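You operate a simulated robot arm through the tools that you are given. There is no shell and no other tool.

The job below is to be done with a simulated robot arm. You get a single attempt, and the scene is never put back.

JOB
Swap the rack's orange module for the green one and check the rack.
Fine: switch the rack off first and on again after; the old module goes on the mat, the new one in its slot. Set down upright: what you pick out.
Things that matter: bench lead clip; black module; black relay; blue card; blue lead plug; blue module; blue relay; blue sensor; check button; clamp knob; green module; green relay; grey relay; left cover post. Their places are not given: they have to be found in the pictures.

It is judged by the outcome, as a careful person would: the job done as asked, and still so three seconds after it is handed in. It fails if anything else is knocked over, pushed out of place, dropped, spilled or broken.

ROBOT AND FRAMES
A 6-joint arm with a fingered hand, fixed in place. Base frame: the origin is at the foot of the arm, x ahead of it, y to its left, z up. Lengths are in mm, angles in degrees, forces in N, time in s.
With the tool pointing down near the work surface it reaches from about 100 to 740 mm from the base axis. Its first joint turns from -166.0 to 166.0 degrees. Payload 4 kg.
The tool frame sits at the grasp point between the pads (the TCP): z along the fingers, y along the line on which they close. The tips reach 26 mm beyond it. Largest opening 132 mm; the body of the gripper starts 73 mm behind the TCP. The gripper is a hand of 5 fingers: y runs from the thumb to the fingers, the wrist lies at [0, 0, -239] in the tool frame.
Orientation is told as [roll, pitch, yaw] about the base's x, y, z axes, in that order, counted from this pose: with the fingers straight down and closing along the base's y, the tool's x points along the base's -x, its y along +y and its z along -z.

CONTROLS
- The arm moves only by the tool arm_command. Its argument "rows" is a list that holds one entry, the list of rows, each a list of 6 numbers: the shift along the base's x, y, z in units of 25 mm (1.0 is 25 mm), then the turn, a rotation vector about the base's x, y, z in units of 4 degrees (1.0 is 4 degrees). In form: [[[x, y, z, rx, ry, rz], ...]]. A call has 1 to 20 rows; each row shifts and turns the commanded pose from where the row before left it. A call with a number of a shift or a turn outside -1 to 1 is refused whole. Rows are played at 5 a second. More than 50 mm and 8.6 degrees between two rows, and nothing of the call is played. Where a pose cannot be reached the arm comes as near as it can. A force on the tool above 70 N (or 10 N above the force at the start of the call, whichever is more), or a blocked arm, ends the call early, and 0.2 s more pass. In this call time passes only in rows, and 0.2 s behind the last. It gives the time, the measured TCP pose, the force on the tool (base axes), the opening and the grip force at its end, in the units of the frame above (readings bear some noise), with the torque about the TCP (base axes, N m) and any sound that the robot's microphone picked up.
- Cameras (640 x 400 px; columns grow to the right, rows downward): "scene" is fixed at [399.3, 497.9, 1604.8]; the picture's right is [-0.59, -0.81, 0.00], its down [-0.73, 0.53, -0.44] and it looks along [0.35, -0.26, -0.90] (base axes); focal length 313 px, centre (320, 200). "wrist" rides on the gripper at [85, 2, -97] in the tool frame; the picture's right is [-0.02, 1.00, 0.00], its down [-0.75, -0.02, -0.66] and it looks along [-0.66, -0.01, 0.75] (tool axes); focal length 270 px, centre (320, 200).
- grab_frame(camera): a new picture of that camera. The clock stands still meanwhile.
- set_fingers(finger1, finger2, finger3, finger4, thumb_bend): sets how far each is bent, from 0 (flat) to 100 (curled in); at 30 the hand is open as for a grip, at 70 the pads meet at the TCP. One left out holds its place. A second passes; each finger stops where it meets its share of the squeeze, and holds until it gets a number again. It is the only way to open and close the hand. It gives what a move gives, with no picture; readings hold the bend of each and the force on the fingers (four entries, about 0 where the hand has none), thumb and palm.
- measure_at(camera, pixels): for up to 12 pixels [column, row] of the newest picture of that camera ("zoom" is the newest enlarged one), the place [x, y, z] in the base frame of the surface seen there, good to about 3 mm. The clock stands still meanwhile.
- inspect(camera, box): a new picture of the part [left, top, right, bottom] of that camera's present view, enlarged. The clock stands still meanwhile.
- job_done(): hands the job in; it is judged then, once.

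Unless the task says otherwise, let go and move clear before handing in.

The tools are called as a command line: name --argument value ..., lists and objects as JSON in quotes. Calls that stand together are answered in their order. arm_command: Moves the arm, as the interface text tells. Its arguments: {"type":"object","properties":{"rows":{"type":"array","items":{"type":"array","items":{"type":"array","items":{"type":"number"}}}}},"required":["rows"]} The other tools are called the same way: set_fingers (finger1, finger2, finger3, finger4, thumb_bend) moves the fingers one by one; grab_frame (camera) takes a picture; measure_at (camera, pixels) gives the place of the surface under pixels of a picture; inspect (camera, box) takes an enlarged picture of a part of a camera's view; job_done () hands the job in.

At the start:

```text
time: 0.0
ee_pos: [384.2, 227.4, 1186.2]
orientation: [0.0, 0.1, 0.0]
wrist_force: [0.0, -0.7, -0.2]
torque: [-0.02, 0.01, 0.01]
opening: 132.1
gripper_force: 0.0
shape: jaw
bend: [30.0, 30.0, 30.0, 30.0, 30.0]
finger forces: [0.0, 0.0, 0.1, 0.0, 0.0, 0.0]
```

scene: 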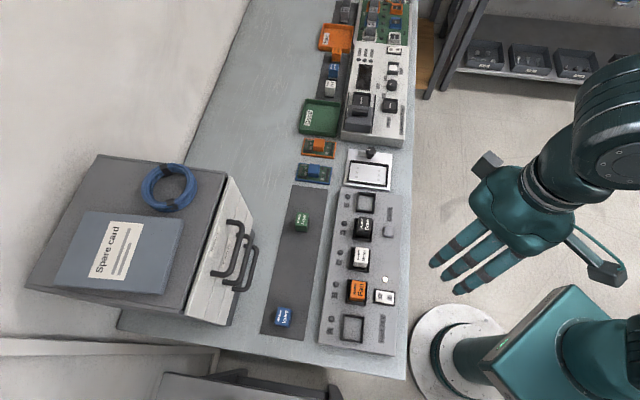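
wrist: 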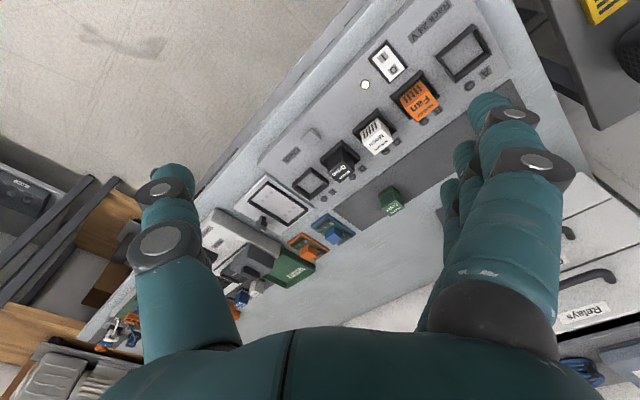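

The scene shows a rack near pixels (320-400, 190-355), with an orange module at (357,291), a rocker at (384,296) and a green module on a mat at (302,222). I'll enlarge these areas before moving.

inspect --camera "scene" --box '[250, 180, 410, 360]'

inspect --camera "scene" --box '[280, 0, 440, 190]'

inspect --camera "wrist" --box '[200, 0, 540, 240]'

```text
2.22 times, centred on (330, 270) of scene
```

zoom: 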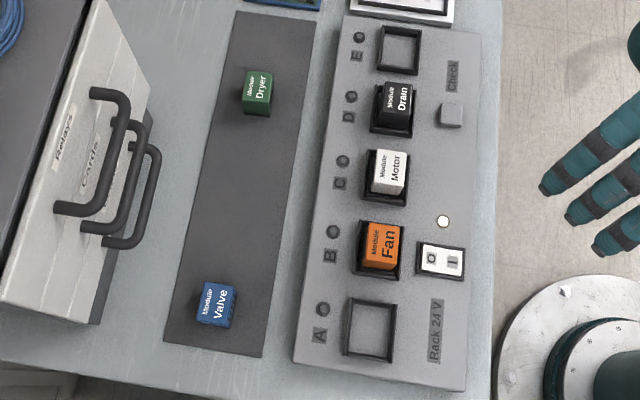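

```text
2.11 times, centred on (360, 95) of scene
```

zoom: 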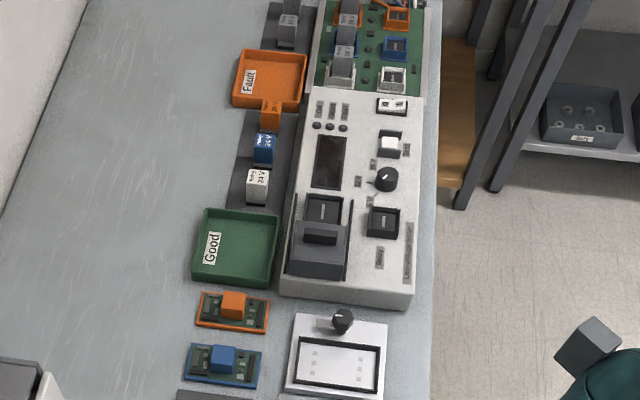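

```text
1.67 times, centred on (370, 120) of wrist
```

zoom: 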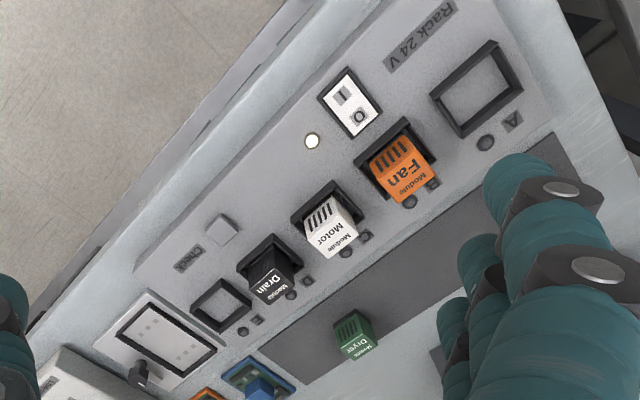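

The orange "Fan" module sits in slot B, the rocker O/I has a lit lamp next to it, and the green "Dryer" module is on the dark mat. I'll take the enlarged rack view again and measure it.

inspect --camera "scene" --box '[250, 180, 410, 360]'

measure_at --camera "zoom" --pixels '[[380, 245], [362, 222], [403, 228], [399, 270], [360, 264], [352, 275], [403, 276], [432, 258], [455, 260], [443, 221], [451, 112], [440, 150]]'

measure_at --camera "zoom" --pixels '[[258, 86], [248, 72], [271, 73], [268, 104], [245, 103], [257, 112], [225, 200], [213, 303], [330, 320], [370, 330], [386, 170], [391, 100]]'

measure_at --camera "zoom" --pixels '[[240, 20], [310, 25], [165, 335], [260, 350], [300, 355], [465, 385], [478, 40], [345, 22], [350, 354], [390, 360], [355, 302], [396, 304]]'

```text
2.22 times, centred on (330, 270) of scene
```

zoom: 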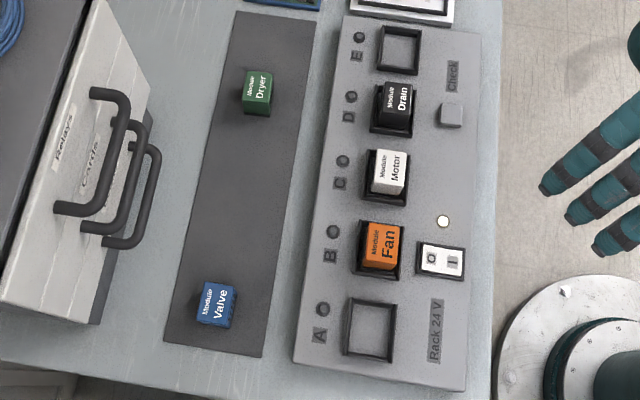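

```text
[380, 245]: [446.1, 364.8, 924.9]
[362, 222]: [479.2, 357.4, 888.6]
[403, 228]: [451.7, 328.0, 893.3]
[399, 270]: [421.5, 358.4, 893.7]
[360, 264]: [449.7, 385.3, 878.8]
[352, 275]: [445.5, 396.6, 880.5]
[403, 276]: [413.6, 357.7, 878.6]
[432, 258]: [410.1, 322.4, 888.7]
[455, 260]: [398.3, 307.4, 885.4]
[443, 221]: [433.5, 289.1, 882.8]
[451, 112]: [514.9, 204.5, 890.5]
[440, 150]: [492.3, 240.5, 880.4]
```

```text
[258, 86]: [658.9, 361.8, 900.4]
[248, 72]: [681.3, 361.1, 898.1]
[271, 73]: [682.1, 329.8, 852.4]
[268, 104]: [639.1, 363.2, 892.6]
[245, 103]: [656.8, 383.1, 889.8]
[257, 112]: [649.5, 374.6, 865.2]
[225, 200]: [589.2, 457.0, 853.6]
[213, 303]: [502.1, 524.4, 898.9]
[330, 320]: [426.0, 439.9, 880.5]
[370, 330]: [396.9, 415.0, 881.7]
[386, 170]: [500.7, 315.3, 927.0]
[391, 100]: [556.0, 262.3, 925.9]
```

```text
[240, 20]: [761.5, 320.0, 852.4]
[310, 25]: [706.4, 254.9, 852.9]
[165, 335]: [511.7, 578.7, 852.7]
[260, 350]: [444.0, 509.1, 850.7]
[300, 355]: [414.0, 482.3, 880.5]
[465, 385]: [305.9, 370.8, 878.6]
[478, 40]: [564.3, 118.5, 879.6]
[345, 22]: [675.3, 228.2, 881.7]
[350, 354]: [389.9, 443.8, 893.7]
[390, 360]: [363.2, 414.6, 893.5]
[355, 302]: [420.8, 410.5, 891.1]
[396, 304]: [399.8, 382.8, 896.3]
```

The rack top is at z≈880, with the rack's long axis along about (0.71,-0.70). The orange module top is at (446,365,925), the rocker "O" end at (410,322), the check button at (515,204) and the green module at (659,362). I'll curl all but one finger here in the air to see where a single pressing finger ends up.

set_fingers --finger1 100 --finger2 50 --finger3 100 --finger4 100 --thumb_bend 0

grab_frame --camera "wrist"

inspect --camera "scene" --box '[420, 60, 640, 300]'

```text
time: 1.0
ee_pos: [384.4, 227.2, 1185.7]
orientation: [0.0, 0.1, 0.0]
wrist_force: [-0.1, -0.1, 0.0]
torque: [0.01, 0.0, 0.0]
opening: 71.7
gripper_force: 0.0
shape: fingers
bend: [100.0, 50.0, 100.0, 100.0, 1.0]
finger forces: [0.0, 0.0, 0.1, 0.1, 0.1, 0.1]
```

```text
taken
```

wrist: 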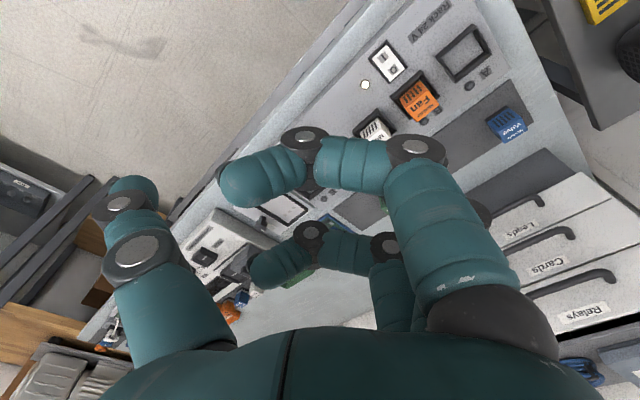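

```text
1.67 times, centred on (530, 180) of scene
```

zoom: 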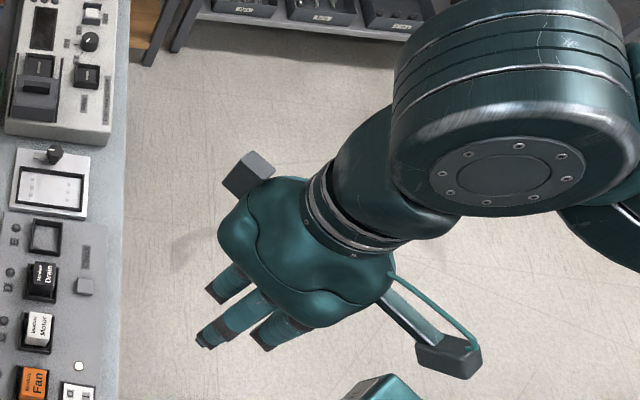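

With finger2 at 50 and the others curled, the wrist picture shows curled fingers at (260,180) and (280,265). I'll measure them to learn the row order and depth.

measure_at --camera "wrist" --pixels '[[240, 185], [305, 140], [350, 165], [415, 150], [450, 230], [265, 270], [312, 232], [390, 245], [395, 295], [125, 200], [133, 185], [165, 300]]'

measure_at --camera "zoom" --pixels '[[205, 342], [215, 295], [265, 345], [235, 320], [445, 355], [250, 172], [300, 260]]'

```text
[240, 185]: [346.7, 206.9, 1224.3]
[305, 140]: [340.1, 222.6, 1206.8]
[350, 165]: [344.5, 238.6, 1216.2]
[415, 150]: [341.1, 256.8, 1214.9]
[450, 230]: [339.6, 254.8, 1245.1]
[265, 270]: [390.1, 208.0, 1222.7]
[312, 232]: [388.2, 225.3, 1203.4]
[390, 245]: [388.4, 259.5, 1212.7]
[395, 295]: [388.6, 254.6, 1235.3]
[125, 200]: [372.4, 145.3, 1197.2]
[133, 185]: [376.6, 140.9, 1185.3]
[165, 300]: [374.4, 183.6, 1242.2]
```

```text
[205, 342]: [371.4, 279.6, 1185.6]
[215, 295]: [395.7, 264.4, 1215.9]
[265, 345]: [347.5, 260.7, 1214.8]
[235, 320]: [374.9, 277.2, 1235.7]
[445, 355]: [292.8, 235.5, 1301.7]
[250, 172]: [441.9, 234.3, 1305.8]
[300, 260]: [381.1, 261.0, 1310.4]
```

finger1 is the one nearest the wrist camera (tool x≈+36) and fully visible, so it makes the better pointer. I'll extend it, curl the others, and look.

set_fingers --finger1 45 --finger2 100 --finger3 100 --finger4 100 --thumb_bend 30

grab_frame --camera "wrist"

```text
time: 2.0
ee_pos: [385.4, 227.4, 1185.9]
orientation: [0.0, 0.1, 0.0]
wrist_force: [0.1, -0.1, -0.9]
torque: [0.05, 0.01, 0.0]
opening: 115.0
gripper_force: 0.1
shape: fingers
bend: [45.0, 100.0, 100.0, 100.0, 30.0]
finger forces: [0.1, 0.1, 0.0, 0.1, 0.1, 0.1]
```

```text
taken
```

wrist: 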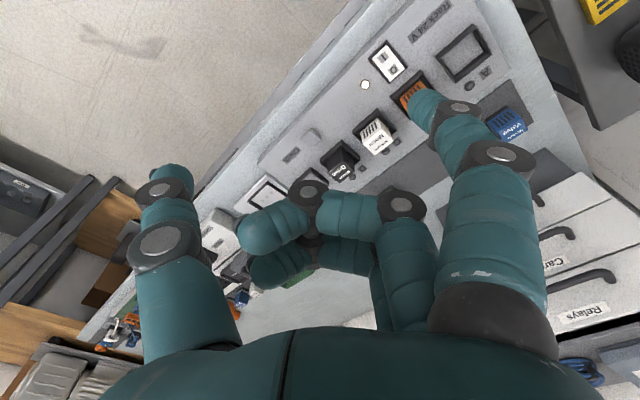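

Finger1's tip is now visible at about (422,93) and the thumb tip at (170,170). I'll measure both.

measure_at --camera "wrist" --pixels '[[420, 93], [415, 100], [430, 95], [425, 115], [460, 107], [445, 120], [498, 152], [170, 168], [163, 190], [308, 188], [490, 230], [240, 235]]'

```text
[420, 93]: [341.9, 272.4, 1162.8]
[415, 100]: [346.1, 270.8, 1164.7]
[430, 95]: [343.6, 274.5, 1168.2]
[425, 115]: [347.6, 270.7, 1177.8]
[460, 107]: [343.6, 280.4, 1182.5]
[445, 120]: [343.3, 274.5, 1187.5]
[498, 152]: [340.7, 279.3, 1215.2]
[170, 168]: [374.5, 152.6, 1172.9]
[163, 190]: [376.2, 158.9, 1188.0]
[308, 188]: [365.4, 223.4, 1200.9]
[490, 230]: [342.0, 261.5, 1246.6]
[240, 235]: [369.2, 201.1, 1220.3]
```

At bend 45, finger1's tip is about (+34,+43,+25) in the tool frame, and the curled fingers stay about 15 mm above the TCP. I'll yaw by -44.4° to line up with the rack and stop above the rocker's O end, high up.

arm_command --rows '[[[0.073, 0.142, -0.62, 0, 0, -0.925], [0.073, 0.142, -0.62, 0, 0, -0.925], [0.073, 0.142, -0.62, 0, 0, -0.925], [0.073, 0.142, -0.62, 0, 0, -0.925], [0.073, 0.142, -0.62, 0, 0, -0.925], [0.073, 0.142, -0.62, 0, 0, -0.925], [0.073, 0.142, -0.62, 0, 0, -0.925], [0.073, 0.142, -0.62, 0, 0, -0.925], [0.073, 0.142, -0.62, 0, 0, -0.925], [0.073, 0.142, -0.62, 0, 0, -0.925], [0.073, 0.142, -0.62, 0, 0, -0.925], [0.073, 0.142, -0.62, 0, 0, -0.925]]]'

grab_frame --camera "wrist"

grab_frame --camera "scene"

```text
time: 4.6
ee_pos: [406.8, 269.6, 999.6]
orientation: [0.1, 0.1, -44.5]
wrist_force: [0.4, 0.2, 0.0]
torque: [0.02, 0.0, 0.02]
opening: 115.1
gripper_force: 0.1
shape: fingers
bend: [45.0, 100.0, 100.0, 100.0, 30.0]
finger forces: [0.1, 0.0, 0.1, 0.1, 0.1, 0.1]
```

```text
taken
```

wrist: 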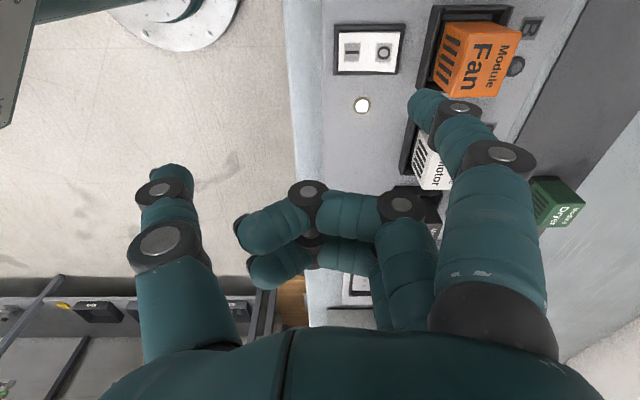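

```text
taken
```

scene: 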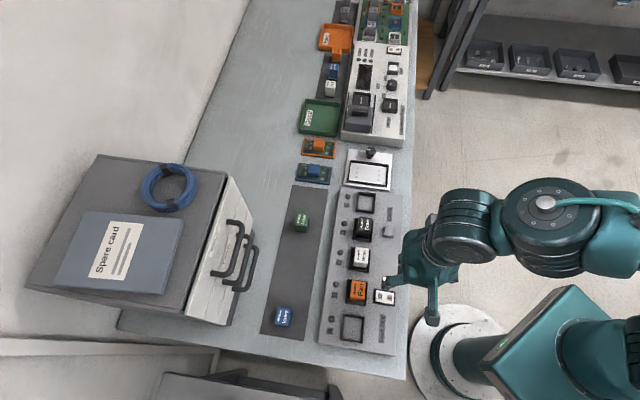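

Now the rocker is at (370,50), the fan module at (475,58), and the camera is aligned with the rack. I'll measure the rocker, the module and the fingertip from here.

measure_at --camera "wrist" --pixels '[[386, 50], [350, 50], [398, 50], [337, 50], [368, 30], [368, 70], [452, 25], [518, 35], [500, 95], [437, 85], [420, 92], [362, 105]]'

inspect --camera "wrist" --box '[320, 0, 600, 175]'

```text
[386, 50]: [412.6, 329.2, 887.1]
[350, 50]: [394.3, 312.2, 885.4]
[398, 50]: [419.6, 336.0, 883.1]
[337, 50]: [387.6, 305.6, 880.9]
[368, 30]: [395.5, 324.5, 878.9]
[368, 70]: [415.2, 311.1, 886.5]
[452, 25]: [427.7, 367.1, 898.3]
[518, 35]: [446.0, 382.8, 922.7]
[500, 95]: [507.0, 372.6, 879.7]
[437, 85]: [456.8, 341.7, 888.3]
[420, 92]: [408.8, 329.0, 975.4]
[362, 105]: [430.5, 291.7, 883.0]
```

```text
2.29 times, centred on (460, 88) of wrist
```

zoom: 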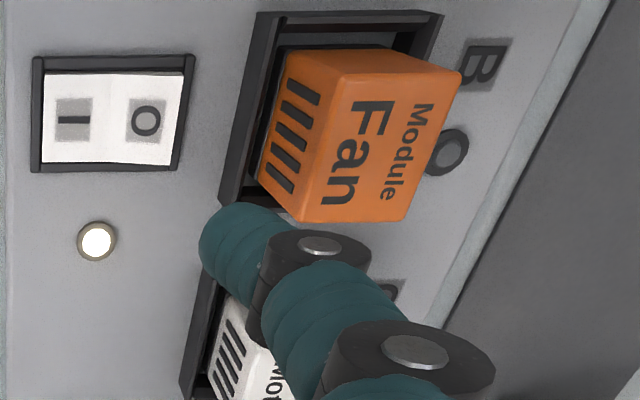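

The tip sits over the O end at roughly v≈521 against a rocker centre of ≈510, so the alignment is right. I'll descend to just above the rocker (tip ≈892).

arm_command --rows '[[[-0.02, 0.02, -0.8, 0, 0, 0], [0, 0, -0.8, 0, 0, 0], [0, 0, -0.8, 0, 0, 0], [0, 0, -0.7, 0, 0, 0], [0, 0, -0.1, 0, 0, 0]]]'

inspect --camera "wrist" --box '[320, 0, 600, 175]'

inspect --camera "scene" --box '[320, 240, 440, 340]'

```text
time: 5.8
ee_pos: [404.5, 270.8, 919.6]
orientation: [0.0, 0.0, -44.5]
wrist_force: [0.0, 0.3, 0.3]
torque: [0.03, -0.03, 0.01]
opening: 115.6
gripper_force: 0.1
shape: fingers
bend: [45.0, 100.0, 100.0, 100.0, 30.0]
finger forces: [0.1, 0.0, 0.0, 0.0, 0.0, 0.0]
```

```text
2.29 times, centred on (460, 88) of wrist
```

zoom: 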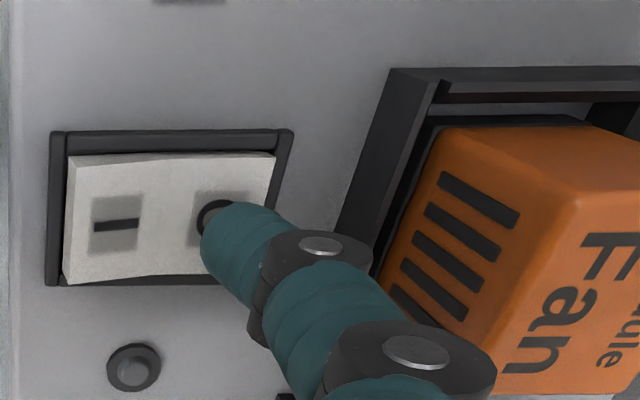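

```text
4.00 times, centred on (380, 290) of scene
```

zoom: 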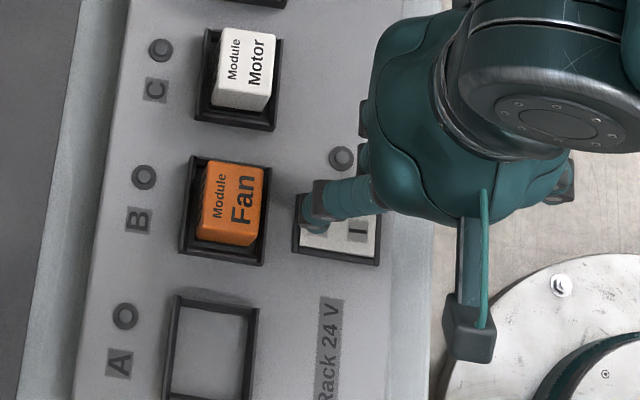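

The lamp at (132,368) in the enlarged view now looks dark although there was no force reading. I'll lift 30 mm and check the rocker's tilt.

arm_command --rows '[[[0, 0, 0.6, 0, 0, 0], [0, 0, 0.6, 0, 0, 0]]]'

inspect --camera "wrist" --box '[320, 0, 600, 175]'

measure_at --camera "zoom" --pixels '[[75, 130], [90, 130], [110, 110], [140, 120], [170, 120], [200, 125], [215, 145], [240, 120]]'

```text
time: 6.4
ee_pos: [406.4, 269.2, 949.3]
orientation: [-0.1, 0.0, -44.5]
wrist_force: [-0.2, -0.5, 0.4]
torque: [-0.01, -0.02, 0.03]
opening: 115.4
gripper_force: 0.1
shape: fingers
bend: [45.0, 100.0, 100.0, 100.0, 30.0]
finger forces: [0.0, 0.1, 0.0, 0.1, 0.0, 0.1]
```

```text
2.29 times, centred on (460, 88) of wrist
```

zoom: 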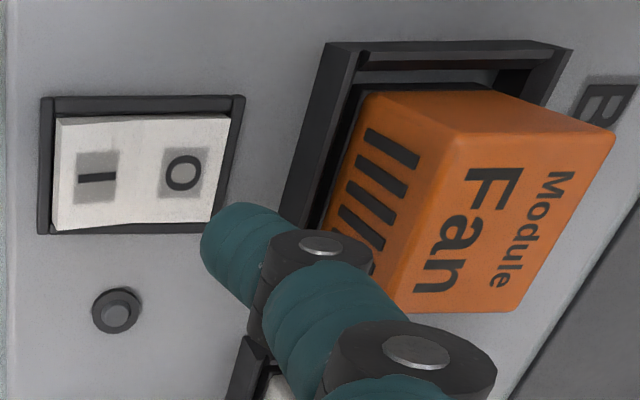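

```text
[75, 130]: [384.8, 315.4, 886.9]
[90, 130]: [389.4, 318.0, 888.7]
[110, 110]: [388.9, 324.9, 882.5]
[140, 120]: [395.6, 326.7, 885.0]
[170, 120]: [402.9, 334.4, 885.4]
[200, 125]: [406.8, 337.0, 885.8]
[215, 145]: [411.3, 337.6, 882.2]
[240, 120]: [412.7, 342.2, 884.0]
```

The rocker's I end now measures higher (≈888) than O (≈885) and the lamp is off, so the rack is off. Next I'll measure the orange module's top and the socket collar precisely.

measure_at --camera "zoom" --pixels '[[465, 150], [595, 135], [520, 300], [405, 300], [500, 220], [460, 125], [330, 60], [560, 60], [290, 220], [375, 100], [600, 100], [350, 170]]'

inspect --camera "scene" --box '[320, 240, 440, 340]'

measure_at --camera "zoom" --pixels '[[207, 165], [262, 170], [255, 238], [200, 230], [230, 200], [195, 162], [268, 168], [260, 262], [182, 250], [225, 250], [246, 85], [325, 360]]'

```text
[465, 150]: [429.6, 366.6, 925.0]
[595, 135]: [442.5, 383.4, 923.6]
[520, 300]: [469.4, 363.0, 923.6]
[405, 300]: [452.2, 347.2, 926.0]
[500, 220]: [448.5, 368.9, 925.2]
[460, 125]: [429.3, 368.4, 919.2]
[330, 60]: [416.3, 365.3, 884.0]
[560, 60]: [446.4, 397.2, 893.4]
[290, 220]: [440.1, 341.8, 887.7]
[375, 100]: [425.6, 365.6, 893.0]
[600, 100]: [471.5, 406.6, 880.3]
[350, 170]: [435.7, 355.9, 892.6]
```

```text
4.00 times, centred on (380, 290) of scene
```

zoom: 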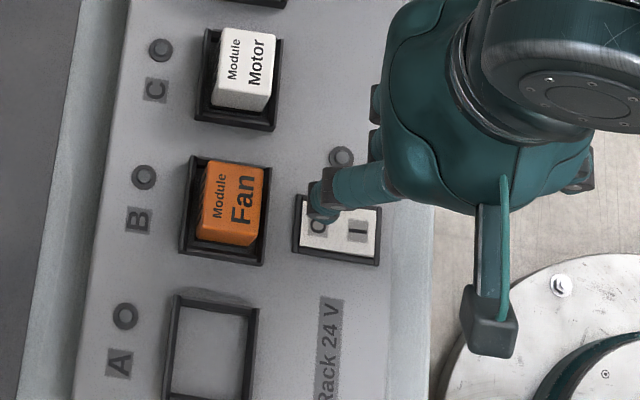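

```text
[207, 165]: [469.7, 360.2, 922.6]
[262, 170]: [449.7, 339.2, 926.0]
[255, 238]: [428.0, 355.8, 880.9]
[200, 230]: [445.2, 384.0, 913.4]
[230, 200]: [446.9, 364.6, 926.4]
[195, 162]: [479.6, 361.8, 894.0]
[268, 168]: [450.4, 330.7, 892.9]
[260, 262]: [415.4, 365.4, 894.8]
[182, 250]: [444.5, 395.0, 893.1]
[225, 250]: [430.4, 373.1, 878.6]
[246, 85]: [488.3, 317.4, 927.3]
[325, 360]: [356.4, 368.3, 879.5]
```

The orange module is about 36 mm (along the rack) × 30 mm, centred near (447.5, 364), with its top at 925 and the collar at 893. I'll raise the hand and preset finger2, finger3 and thumb for the grip, keeping the outer fingers open.

arm_command --rows '[[[0, 0, 1, 0, 0, 0], [0, 0, 1, 0, 0, 0], [0, 0, 1, 0, 0, 0]]]'

set_fingers --finger1 25 --finger2 58 --finger3 58 --finger4 25 --thumb_bend 58

grab_frame --camera "wrist"

```text
time: 7.2
ee_pos: [404.3, 270.9, 1025.9]
orientation: [0.0, 0.1, -44.4]
wrist_force: [0.6, 0.1, 0.0]
torque: [-0.01, -0.01, 0.01]
opening: 115.3
gripper_force: 0.1
shape: fingers
bend: [45.0, 100.0, 100.0, 100.0, 30.0]
finger forces: [0.1, 0.1, 0.0, 0.1, 0.0, 0.0]
```

```text
time: 8.2
ee_pos: [405.4, 269.6, 1025.7]
orientation: [0.0, -0.1, -44.4]
wrist_force: [0.6, -0.4, 0.2]
torque: [0.05, -0.01, -0.03]
opening: 100.6
gripper_force: 0.1
shape: fingers
bend: [25.0, 57.0, 57.0, 25.0, 57.0]
finger forces: [0.1, 0.0, 0.1, 0.0, 0.1, 0.0]
```

```text
taken
```

wrist: 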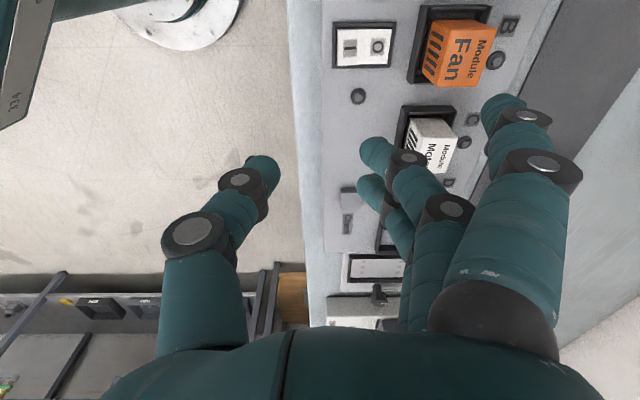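

measure_at --camera "wrist" --pixels '[[375, 142], [366, 148], [362, 155], [380, 165], [395, 180], [408, 158], [272, 165], [275, 178], [262, 165], [500, 102], [488, 115], [370, 185]]'

```text
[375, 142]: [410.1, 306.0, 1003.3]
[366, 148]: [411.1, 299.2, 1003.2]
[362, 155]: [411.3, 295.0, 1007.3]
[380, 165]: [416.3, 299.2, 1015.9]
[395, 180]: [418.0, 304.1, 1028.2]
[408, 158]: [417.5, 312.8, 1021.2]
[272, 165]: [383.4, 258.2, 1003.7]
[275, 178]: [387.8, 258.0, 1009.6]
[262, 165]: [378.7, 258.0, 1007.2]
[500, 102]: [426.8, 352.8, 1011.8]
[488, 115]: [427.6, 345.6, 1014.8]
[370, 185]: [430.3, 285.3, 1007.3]
```

At bend 57 the tips sit at y≈±21 and about 25 mm below the TCP. I'll move over the orange module, opening the gripping fingers a little.

arm_command --rows '[[[0.337, 0.754, 0, 0, 0, 0], [0.337, 0.754, 0, 0, 0, 0], [0.337, 0.754, 0, 0, 0, 0], [0.337, 0.754, 0, 0, 0, 0], [0.337, 0.754, 0, 0, 0, 0]]]'

set_fingers --finger1 25 --finger2 50 --finger3 50 --finger4 25 --thumb_bend 50

grab_frame --camera "wrist"

```text
time: 9.4
ee_pos: [447.5, 365.8, 1025.2]
orientation: [0.0, 0.1, -44.4]
wrist_force: [-0.3, -0.1, -0.5]
torque: [-0.01, 0.04, 0.01]
opening: 100.6
gripper_force: 0.0
shape: fingers
bend: [25.0, 57.0, 57.0, 25.0, 57.0]
finger forces: [0.0, 0.0, 0.1, 0.0, 0.0, 0.1]
```

```text
time: 10.4
ee_pos: [448.8, 365.3, 1026.1]
orientation: [0.1, 0.0, -44.4]
wrist_force: [-1.2, 0.1, -0.6]
torque: [0.0, 0.0, 0.0]
opening: 111.1
gripper_force: 0.0
shape: fingers
bend: [25.0, 50.0, 50.0, 25.0, 50.0]
finger forces: [0.0, 0.0, 0.0, 0.1, 0.0, 0.1]
```

```text
taken
```

wrist: 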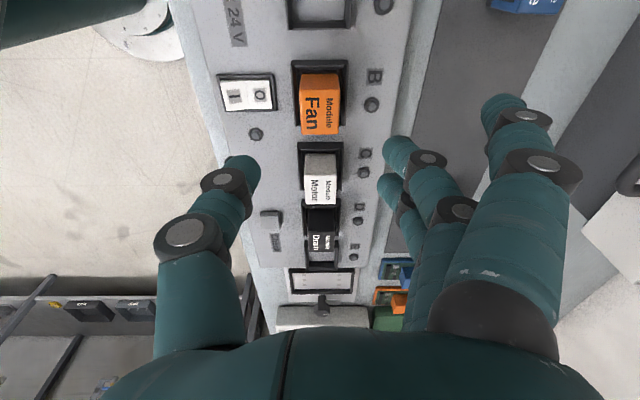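

The orange module is centred at column ≈320 between thumb and fingers, so the cross alignment is good. I'll measure its top here to check the along-rack alignment.

measure_at --camera "wrist" --pixels '[[303, 78], [336, 78], [338, 130], [303, 130], [320, 105], [302, 92], [337, 102], [294, 62], [346, 62], [346, 124], [294, 135], [320, 85]]'

inspect --camera "wrist" --box '[260, 40, 380, 150]'

```text
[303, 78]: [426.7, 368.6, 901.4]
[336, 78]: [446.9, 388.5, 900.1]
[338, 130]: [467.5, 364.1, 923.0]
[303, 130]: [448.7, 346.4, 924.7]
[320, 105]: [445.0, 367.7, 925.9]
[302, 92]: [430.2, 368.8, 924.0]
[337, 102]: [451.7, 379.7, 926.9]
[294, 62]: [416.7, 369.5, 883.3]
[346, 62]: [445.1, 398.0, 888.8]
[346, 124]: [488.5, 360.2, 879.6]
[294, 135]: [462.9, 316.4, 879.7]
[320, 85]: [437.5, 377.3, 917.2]
```

```text
3.64 times, centred on (320, 95) of wrist
```

zoom: 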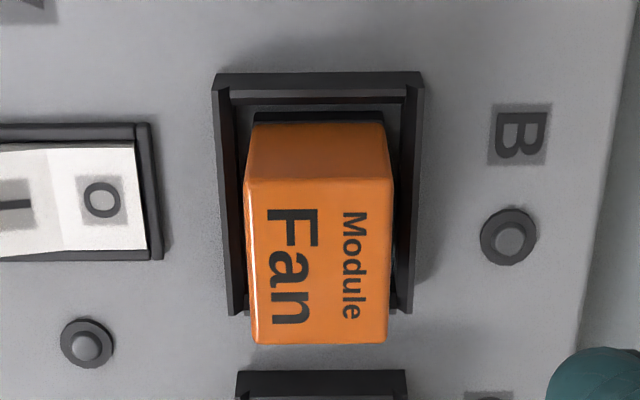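

The alignment is good: the module centre is at u≈64, v≈575 and the TCP at u≈63, v≈575. I'll descend to about z 935 and recheck before the final drop.

arm_command --rows '[[[0, 0, -0.9, 0, 0, 0], [0, 0, -0.9, 0, 0, 0], [0, 0, -0.9, 0, 0, 0], [0, 0, -0.6, 0, 0, 0], [0, 0, -0.32, 0, 0, 0]]]'

grab_frame --camera "wrist"

inspect --camera "scene" --box '[290, 220, 410, 320]'

```text
time: 11.6
ee_pos: [448.5, 366.0, 934.8]
orientation: [-0.1, 0.0, -44.4]
wrist_force: [0.5, -0.4, 0.7]
torque: [0.03, 0.0, 0.01]
opening: 111.0
gripper_force: 0.2
shape: fingers
bend: [25.0, 50.0, 50.0, 25.0, 50.0]
finger forces: [0.1, 0.0, 0.0, 0.0, 0.0, 0.1]
```

```text
taken
```

wrist: 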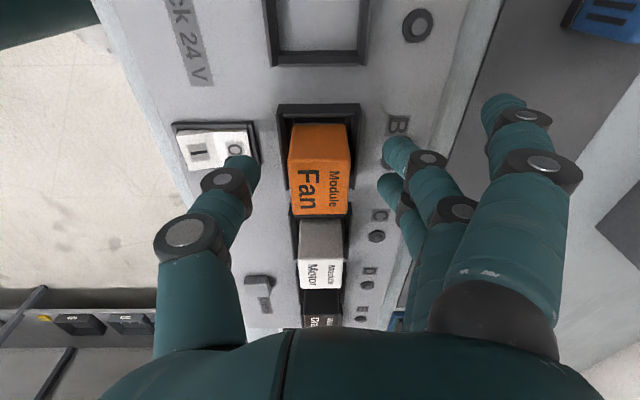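

```text
4.00 times, centred on (350, 270) of scene
```

zoom: 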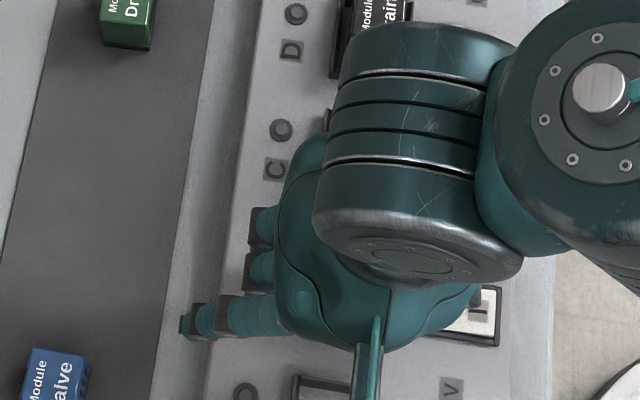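

The thumb tip (245,165) is near the rocker frame, so I'll narrow the grip to 55 first and then go down to z≈922.

set_fingers --finger2 55 --finger3 55 --thumb_bend 55

arm_command --rows '[[[0, 0, -0.2, 0, 0, 0], [0, 0, -0.2, 0, 0, 0], [0, 0, -0.12, 0, 0, 0]]]'

grab_frame --camera "wrist"

```text
time: 12.6
ee_pos: [448.0, 365.9, 934.5]
orientation: [0.0, 0.0, -44.4]
wrist_force: [-0.6, 0.8, -0.1]
torque: [0.0, 0.02, 0.02]
opening: 104.1
gripper_force: 0.0
shape: fingers
bend: [25.0, 55.0, 55.0, 25.0, 55.0]
finger forces: [0.0, 0.0, 0.0, 0.0, 0.1, 0.1]
```

```text
time: 13.4
ee_pos: [448.4, 364.5, 922.0]
orientation: [0.1, -0.1, -44.4]
wrist_force: [-0.7, 0.7, -0.4]
torque: [-0.01, 0.0, -0.02]
opening: 104.0
gripper_force: 0.0
shape: fingers
bend: [25.0, 55.0, 55.0, 25.0, 55.0]
finger forces: [0.0, 0.1, 0.0, 0.0, 0.0, 0.0]
```

```text
taken
```

wrist: 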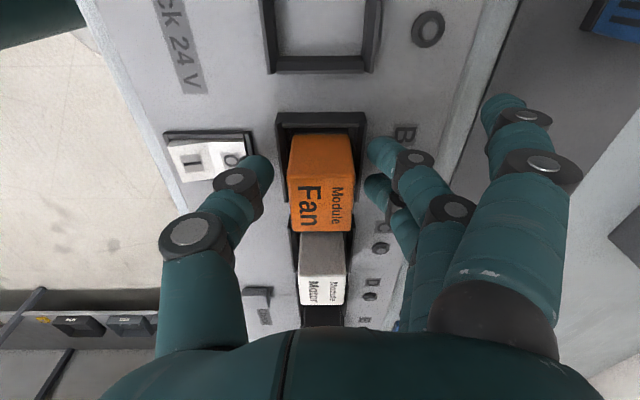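

The fingertips straddle the orange module with no force on the tool. I'll close the two middle fingers and the thumb.

set_fingers --finger2 75 --finger3 75 --thumb_bend 75

grab_frame --camera "wrist"

```text
time: 14.4
ee_pos: [449.6, 364.3, 922.4]
orientation: [0.1, 0.0, -44.4]
wrist_force: [5.1, 4.2, 17.7]
torque: [0.45, -0.46, -0.05]
opening: 90.0
gripper_force: 28.3
shape: fingers
bend: [25.0, 63.0, 63.0, 25.0, 67.0]
finger forces: [0.0, 20.2, 19.9, 0.0, 15.6, 0.0]
```

```text
taken
```

wrist: 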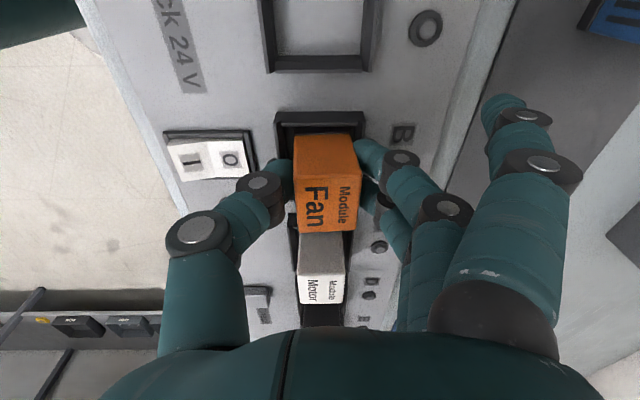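

The grip is set at about 28 N, with an upward reaction of 18 N on the tool. I'll lift slowly in small steps and watch the forces.

arm_command --rows '[[[0, 0, 0.1, 0, 0, 0], [0, 0, 0.1, 0, 0, 0], [0, 0, 0.1, 0, 0, 0]]]'

grab_frame --camera "wrist"

```text
time: 15.2
ee_pos: [446.9, 364.2, 929.0]
orientation: [-0.1, -0.1, -44.5]
wrist_force: [0.8, 0.9, -0.5]
torque: [0.01, 0.0, -0.01]
opening: 89.2
gripper_force: 17.0
shape: fingers
bend: [25.0, 62.0, 62.0, 25.0, 68.0]
finger forces: [0.0, 8.6, 8.6, 0.1, 17.1, 0.1]
```

```text
taken
```

wrist: 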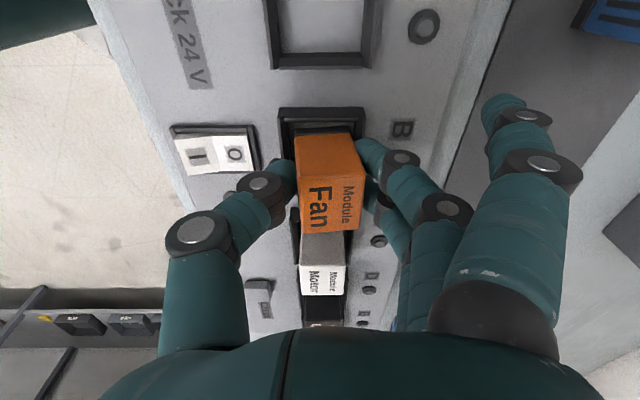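

The forces now balance (fingers 17 N, thumb 17 N) and the module stays fixed relative to the hand while the rack recedes. I'll continue lifting.

arm_command --rows '[[[0, 0, 0.2, 0, 0, 0], [0, 0, 0.2, 0, 0, 0], [0, 0, 0.3, 0, 0, 0], [0, 0, 0.4, 0, 0, 0], [0, 0, 0.5, 0, 0, 0], [0, 0, 0.6, 0, 0, 0], [0, 0, 0.6, 0, 0, 0]]]'

grab_frame --camera "wrist"

inspect --camera "scene" --box '[290, 220, 410, 320]'

```text
time: 16.8
ee_pos: [447.7, 365.3, 998.6]
orientation: [0.0, -0.1, -44.4]
wrist_force: [0.0, -0.2, -0.8]
torque: [0.01, 0.02, 0.01]
opening: 89.2
gripper_force: 17.6
shape: fingers
bend: [25.0, 62.0, 62.0, 25.0, 68.0]
finger forces: [0.0, 8.7, 8.6, 0.0, 17.0, 0.0]
```

```text
taken
```

wrist: 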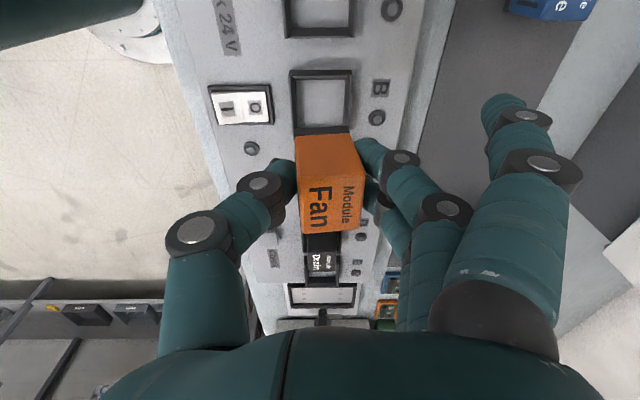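

```text
4.00 times, centred on (350, 270) of scene
```

zoom: 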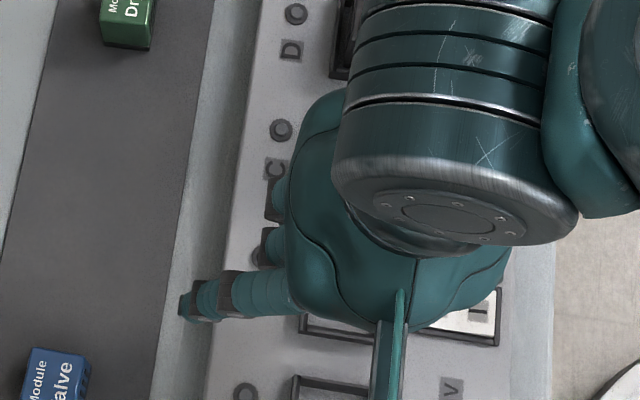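

The orange module is out of slot B and held. I'll measure its visible faces to check its tilt in the hand, and also look at the slot.

inspect --camera "wrist" --box '[240, 60, 420, 240]'

measure_at --camera "zoom" --pixels '[[250, 175], [345, 168], [255, 220], [365, 220], [262, 245], [375, 245], [275, 370], [385, 365], [325, 300], [300, 195], [285, 60], [370, 60]]'

```text
2.22 times, centred on (330, 150) of wrist
```

zoom: 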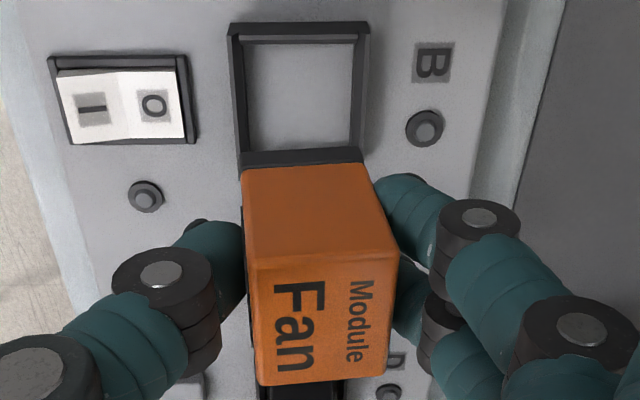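

```text
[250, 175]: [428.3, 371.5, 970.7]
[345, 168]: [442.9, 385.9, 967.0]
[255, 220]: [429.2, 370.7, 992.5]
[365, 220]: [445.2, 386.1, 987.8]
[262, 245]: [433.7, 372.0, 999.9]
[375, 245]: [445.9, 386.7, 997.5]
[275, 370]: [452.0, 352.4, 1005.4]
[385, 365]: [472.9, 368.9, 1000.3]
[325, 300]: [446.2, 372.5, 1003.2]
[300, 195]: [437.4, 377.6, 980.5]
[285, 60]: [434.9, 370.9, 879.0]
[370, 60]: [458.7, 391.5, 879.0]
```

The module is tilted in the hand by about 8° (top leaning toward +v), which I'll correct before placing. First I'll measure the mat area and the drawer handles to pick a clear spot.

grab_frame --camera "scene"

measure_at --camera "scene" --pixels '[[252, 237], [238, 288], [247, 262], [232, 320], [258, 240], [262, 333], [300, 335], [284, 270], [295, 250], [325, 190], [290, 187], [276, 318]]'

```text
taken
```

scene: 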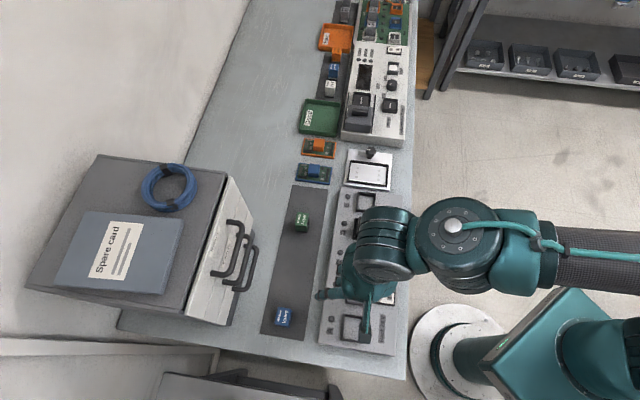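

```text
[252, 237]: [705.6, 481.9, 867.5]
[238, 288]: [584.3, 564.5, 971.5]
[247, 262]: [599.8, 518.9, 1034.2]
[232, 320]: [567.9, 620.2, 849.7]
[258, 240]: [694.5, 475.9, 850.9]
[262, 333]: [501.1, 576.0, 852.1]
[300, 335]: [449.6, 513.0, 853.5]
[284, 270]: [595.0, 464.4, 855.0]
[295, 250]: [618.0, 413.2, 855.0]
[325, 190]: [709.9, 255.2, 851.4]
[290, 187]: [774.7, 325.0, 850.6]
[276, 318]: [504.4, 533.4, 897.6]
```

The drawer handles protrude to about v≈790 at z up to 1034. I'll measure their bars to keep the hand clear.

inspect --camera "scene" --box '[190, 190, 330, 330]'

measure_at --camera "zoom" --pixels '[[255, 95], [270, 105], [262, 170], [248, 215], [298, 130], [290, 190], [278, 235], [320, 155], [318, 195], [300, 260], [233, 240], [240, 90]]'

```text
2.86 times, centred on (260, 260) of scene
```

zoom: 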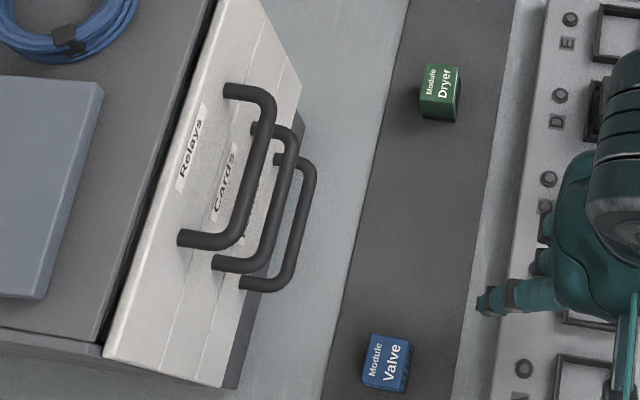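

```text
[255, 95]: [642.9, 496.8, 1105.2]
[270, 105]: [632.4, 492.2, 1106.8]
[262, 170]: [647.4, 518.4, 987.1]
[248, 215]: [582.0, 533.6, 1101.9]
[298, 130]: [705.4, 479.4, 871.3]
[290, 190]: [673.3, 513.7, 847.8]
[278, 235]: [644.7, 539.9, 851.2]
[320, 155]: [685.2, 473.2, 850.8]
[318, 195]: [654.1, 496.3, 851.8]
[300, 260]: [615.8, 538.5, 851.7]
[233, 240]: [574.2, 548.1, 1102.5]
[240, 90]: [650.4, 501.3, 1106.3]
```

The handles' front bars are at v≈788, u 18–106, so I'll aim for the mat at u≈105, v≈702, i.e. (567,427). I'll bring the outer fingers in to 45, then travel while correcting the 8° tilt.

set_fingers --finger1 45 --finger4 45

arm_command --rows '[[[0.4, 0.2, 0.1, 0, 0, 0], [0.55, 0.28, 0.1, 0, 0, 0], [0.55, 0.28, 0, 0, 0, 0], [0.55, 0.28, 0, 0.2, -0.2, 0], [0.55, 0.28, 0, 0.2, -0.2, 0], [0.55, 0.28, 0, 0.2, -0.2, 0], [0.55, 0.28, 0, 0.2, -0.2, 0], [0.5, 0.28, 0, 0.2, -0.2, 0], [0.35, 0.2, 0, 0.2, -0.2, 0], [0.22, 0.1, 0, 0.23, -0.2, 0]]]'

grab_frame --camera "wrist"

grab_frame --camera "scene"

```text
time: 17.8
ee_pos: [446.7, 364.7, 998.6]
orientation: [0.1, -0.1, -44.4]
wrist_force: [-0.6, 0.3, 0.2]
torque: [-0.02, -0.01, 0.01]
opening: 61.9
gripper_force: 16.4
shape: fingers
bend: [45.0, 62.0, 62.0, 45.0, 68.0]
finger forces: [0.1, 8.7, 8.7, 0.0, 17.2, 0.0]
```

```text
time: 20.0
ee_pos: [567.3, 426.5, 1005.1]
orientation: [8.0, 0.0, -44.4]
wrist_force: [0.1, -1.2, -1.8]
torque: [-0.02, 0.02, 0.01]
opening: 61.6
gripper_force: 17.4
shape: fingers
bend: [45.0, 62.0, 62.0, 45.0, 68.0]
finger forces: [0.1, 8.5, 8.7, 0.0, 17.1, 0.1]
```

```text
taken
```

wrist: 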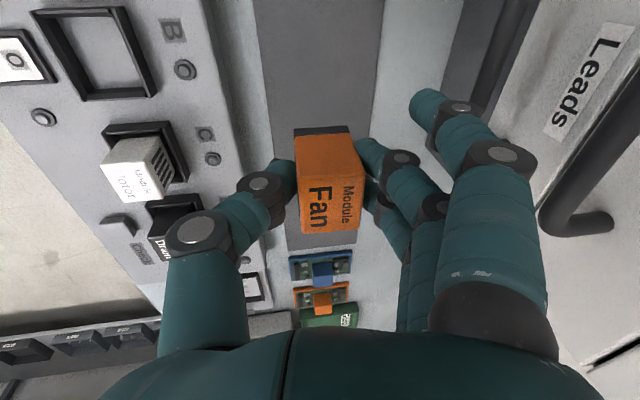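

```text
taken
```

scene: 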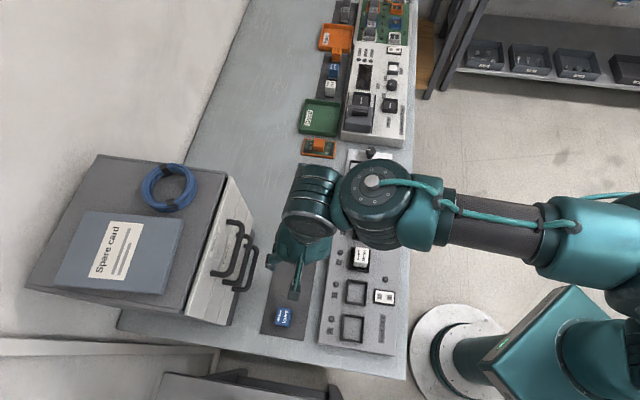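

The hand is over the mat with an 8° roll. I'll check that the module is now upright by measuring its top face and front face.

inspect --camera "wrist" --box '[240, 60, 420, 240]'

measure_at --camera "zoom" --pixels '[[265, 275], [380, 268], [270, 375], [385, 365], [300, 280], [350, 350], [250, 185], [355, 180], [260, 245], [380, 240], [250, 215], [365, 210]]'

```text
2.22 times, centred on (330, 150) of wrist
```

zoom: 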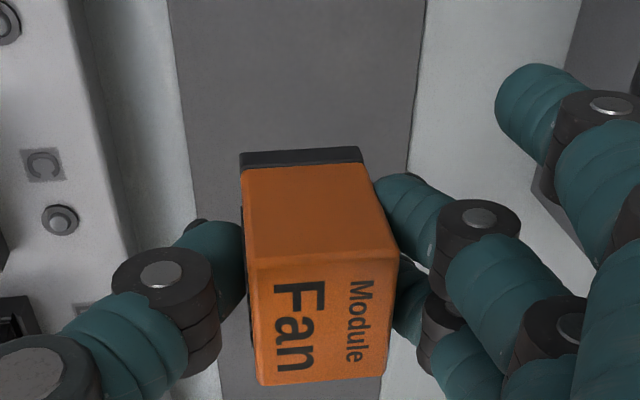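

```text
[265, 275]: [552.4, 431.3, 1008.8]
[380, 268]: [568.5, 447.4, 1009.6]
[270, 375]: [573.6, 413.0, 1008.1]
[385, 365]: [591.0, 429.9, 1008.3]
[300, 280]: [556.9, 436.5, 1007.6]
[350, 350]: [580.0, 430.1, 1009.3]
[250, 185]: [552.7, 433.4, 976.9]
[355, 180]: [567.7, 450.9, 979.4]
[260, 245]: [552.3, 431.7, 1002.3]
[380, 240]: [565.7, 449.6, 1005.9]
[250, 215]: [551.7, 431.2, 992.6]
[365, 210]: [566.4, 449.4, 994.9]
```

The module's top is level (1008–1009.6 at all four corners) and centred at about (571,430), over the mat. I'll lower it to a few mm above the mat.

arm_command --rows '[[[0, 0, -0.7, 0, 0, 0], [0, 0, -0.8, 0, 0, 0], [0, 0, -0.8, 0, 0, 0], [0, 0, -0.8, 0, 0, 0], [0, 0, -0.6, 0, 0, 0], [0, 0, -0.3, 0, 0, 0]]]'

inspect --camera "wrist" --box '[240, 60, 420, 240]'

measure_at --camera "zoom" --pixels '[[300, 155], [300, 162], [350, 150], [250, 160], [300, 140], [300, 130], [320, 300], [270, 375], [380, 268]]'

```text
time: 21.4
ee_pos: [568.7, 426.7, 904.2]
orientation: [8.0, 0.0, -44.5]
wrist_force: [-0.5, 0.3, -0.7]
torque: [0.05, 0.05, 0.02]
opening: 62.0
gripper_force: 17.6
shape: fingers
bend: [45.0, 62.0, 62.0, 45.0, 68.0]
finger forces: [0.0, 8.4, 8.6, 0.0, 17.1, 0.0]
```

```text
2.22 times, centred on (330, 150) of wrist
```

zoom: 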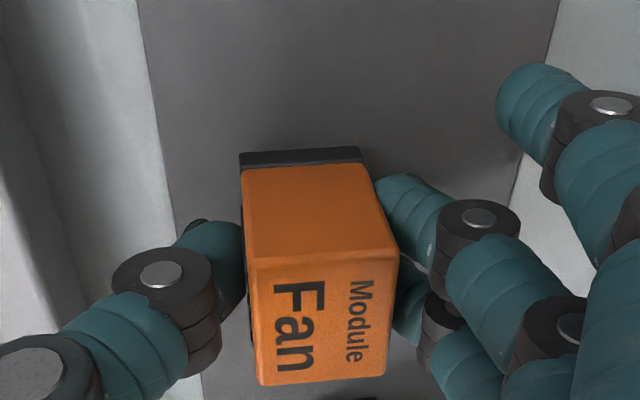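

```text
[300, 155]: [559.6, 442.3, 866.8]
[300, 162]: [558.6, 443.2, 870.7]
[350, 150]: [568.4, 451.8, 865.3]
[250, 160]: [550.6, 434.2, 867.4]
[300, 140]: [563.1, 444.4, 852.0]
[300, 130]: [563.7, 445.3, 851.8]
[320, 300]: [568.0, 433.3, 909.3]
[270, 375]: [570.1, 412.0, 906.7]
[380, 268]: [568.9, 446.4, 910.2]
```

The bottom edge measures about 862–865 against the mat at 852, so about 10 mm of gap remains. I'll lower in small steps to contact.

arm_command --rows '[[[0, 0, -0.16, 0, 0, 0], [0, 0, -0.08, 0, 0, 0]]]'

inspect --camera "wrist" --box '[240, 60, 420, 240]'

```text
time: 22.0
ee_pos: [567.0, 425.8, 898.4]
orientation: [7.9, -0.1, -44.3]
wrist_force: [0.2, -0.8, -1.5]
torque: [-0.02, 0.0, 0.02]
opening: 61.9
gripper_force: 16.7
shape: fingers
bend: [45.0, 62.0, 62.0, 45.0, 68.0]
finger forces: [0.0, 8.5, 8.6, 0.1, 17.1, 0.0]
```

```text
2.22 times, centred on (330, 150) of wrist
```

zoom: 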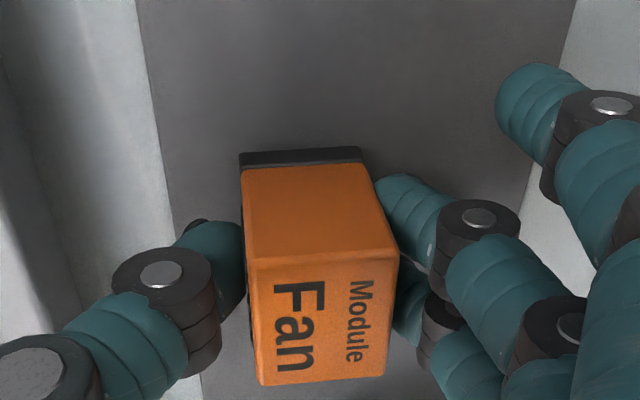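

arm_command --rows '[[[0, 0, -0.06, 0, 0, 0], [0, 0, -0.06, 0, 0, 0]]]'

measure_at --camera "zoom" --pixels '[[265, 275], [380, 268], [270, 375], [385, 365], [300, 152], [350, 149]]'

```text
time: 22.6
ee_pos: [567.7, 425.9, 894.7]
orientation: [8.0, 0.0, -44.4]
wrist_force: [0.3, -0.7, -1.0]
torque: [0.01, -0.04, -0.02]
opening: 62.0
gripper_force: 17.5
shape: fingers
bend: [45.0, 62.0, 62.0, 45.0, 68.0]
finger forces: [0.0, 8.5, 8.6, 0.1, 17.1, 0.0]
```

```text
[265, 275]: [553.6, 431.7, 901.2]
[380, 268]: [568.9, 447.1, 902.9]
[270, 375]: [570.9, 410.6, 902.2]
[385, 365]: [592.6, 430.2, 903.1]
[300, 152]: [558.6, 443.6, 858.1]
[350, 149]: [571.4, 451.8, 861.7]
```

No contact yet and the bottom is very close to the mat. I'll continue in ~1 mm steps.

arm_command --rows '[[[0, 0, -0.04, 0, 0, 0], [0, 0, -0.04, 0, 0, 0]]]'

```text
time: 23.2
ee_pos: [568.3, 425.5, 894.2]
orientation: [8.0, 0.1, -44.5]
wrist_force: [-1.1, -0.1, 1.7]
torque: [-0.01, 0.02, -0.01]
opening: 62.0
gripper_force: 17.4
shape: fingers
bend: [45.0, 62.0, 62.0, 45.0, 68.0]
finger forces: [0.0, 8.6, 8.7, 0.0, 17.6, 0.1]
```

arm_command --rows '[[[0, 0, -0.04, 0, 0, 0]]]'

```text
time: 23.6
ee_pos: [567.7, 427.4, 893.3]
orientation: [8.0, 0.0, -44.3]
wrist_force: [0.1, 0.3, 6.6]
torque: [-0.05, 0.03, -0.02]
opening: 61.9
gripper_force: 19.0
shape: fingers
bend: [45.0, 62.0, 62.0, 45.0, 68.0]
finger forces: [0.1, 9.5, 9.5, 0.0, 18.8, 0.0]
```

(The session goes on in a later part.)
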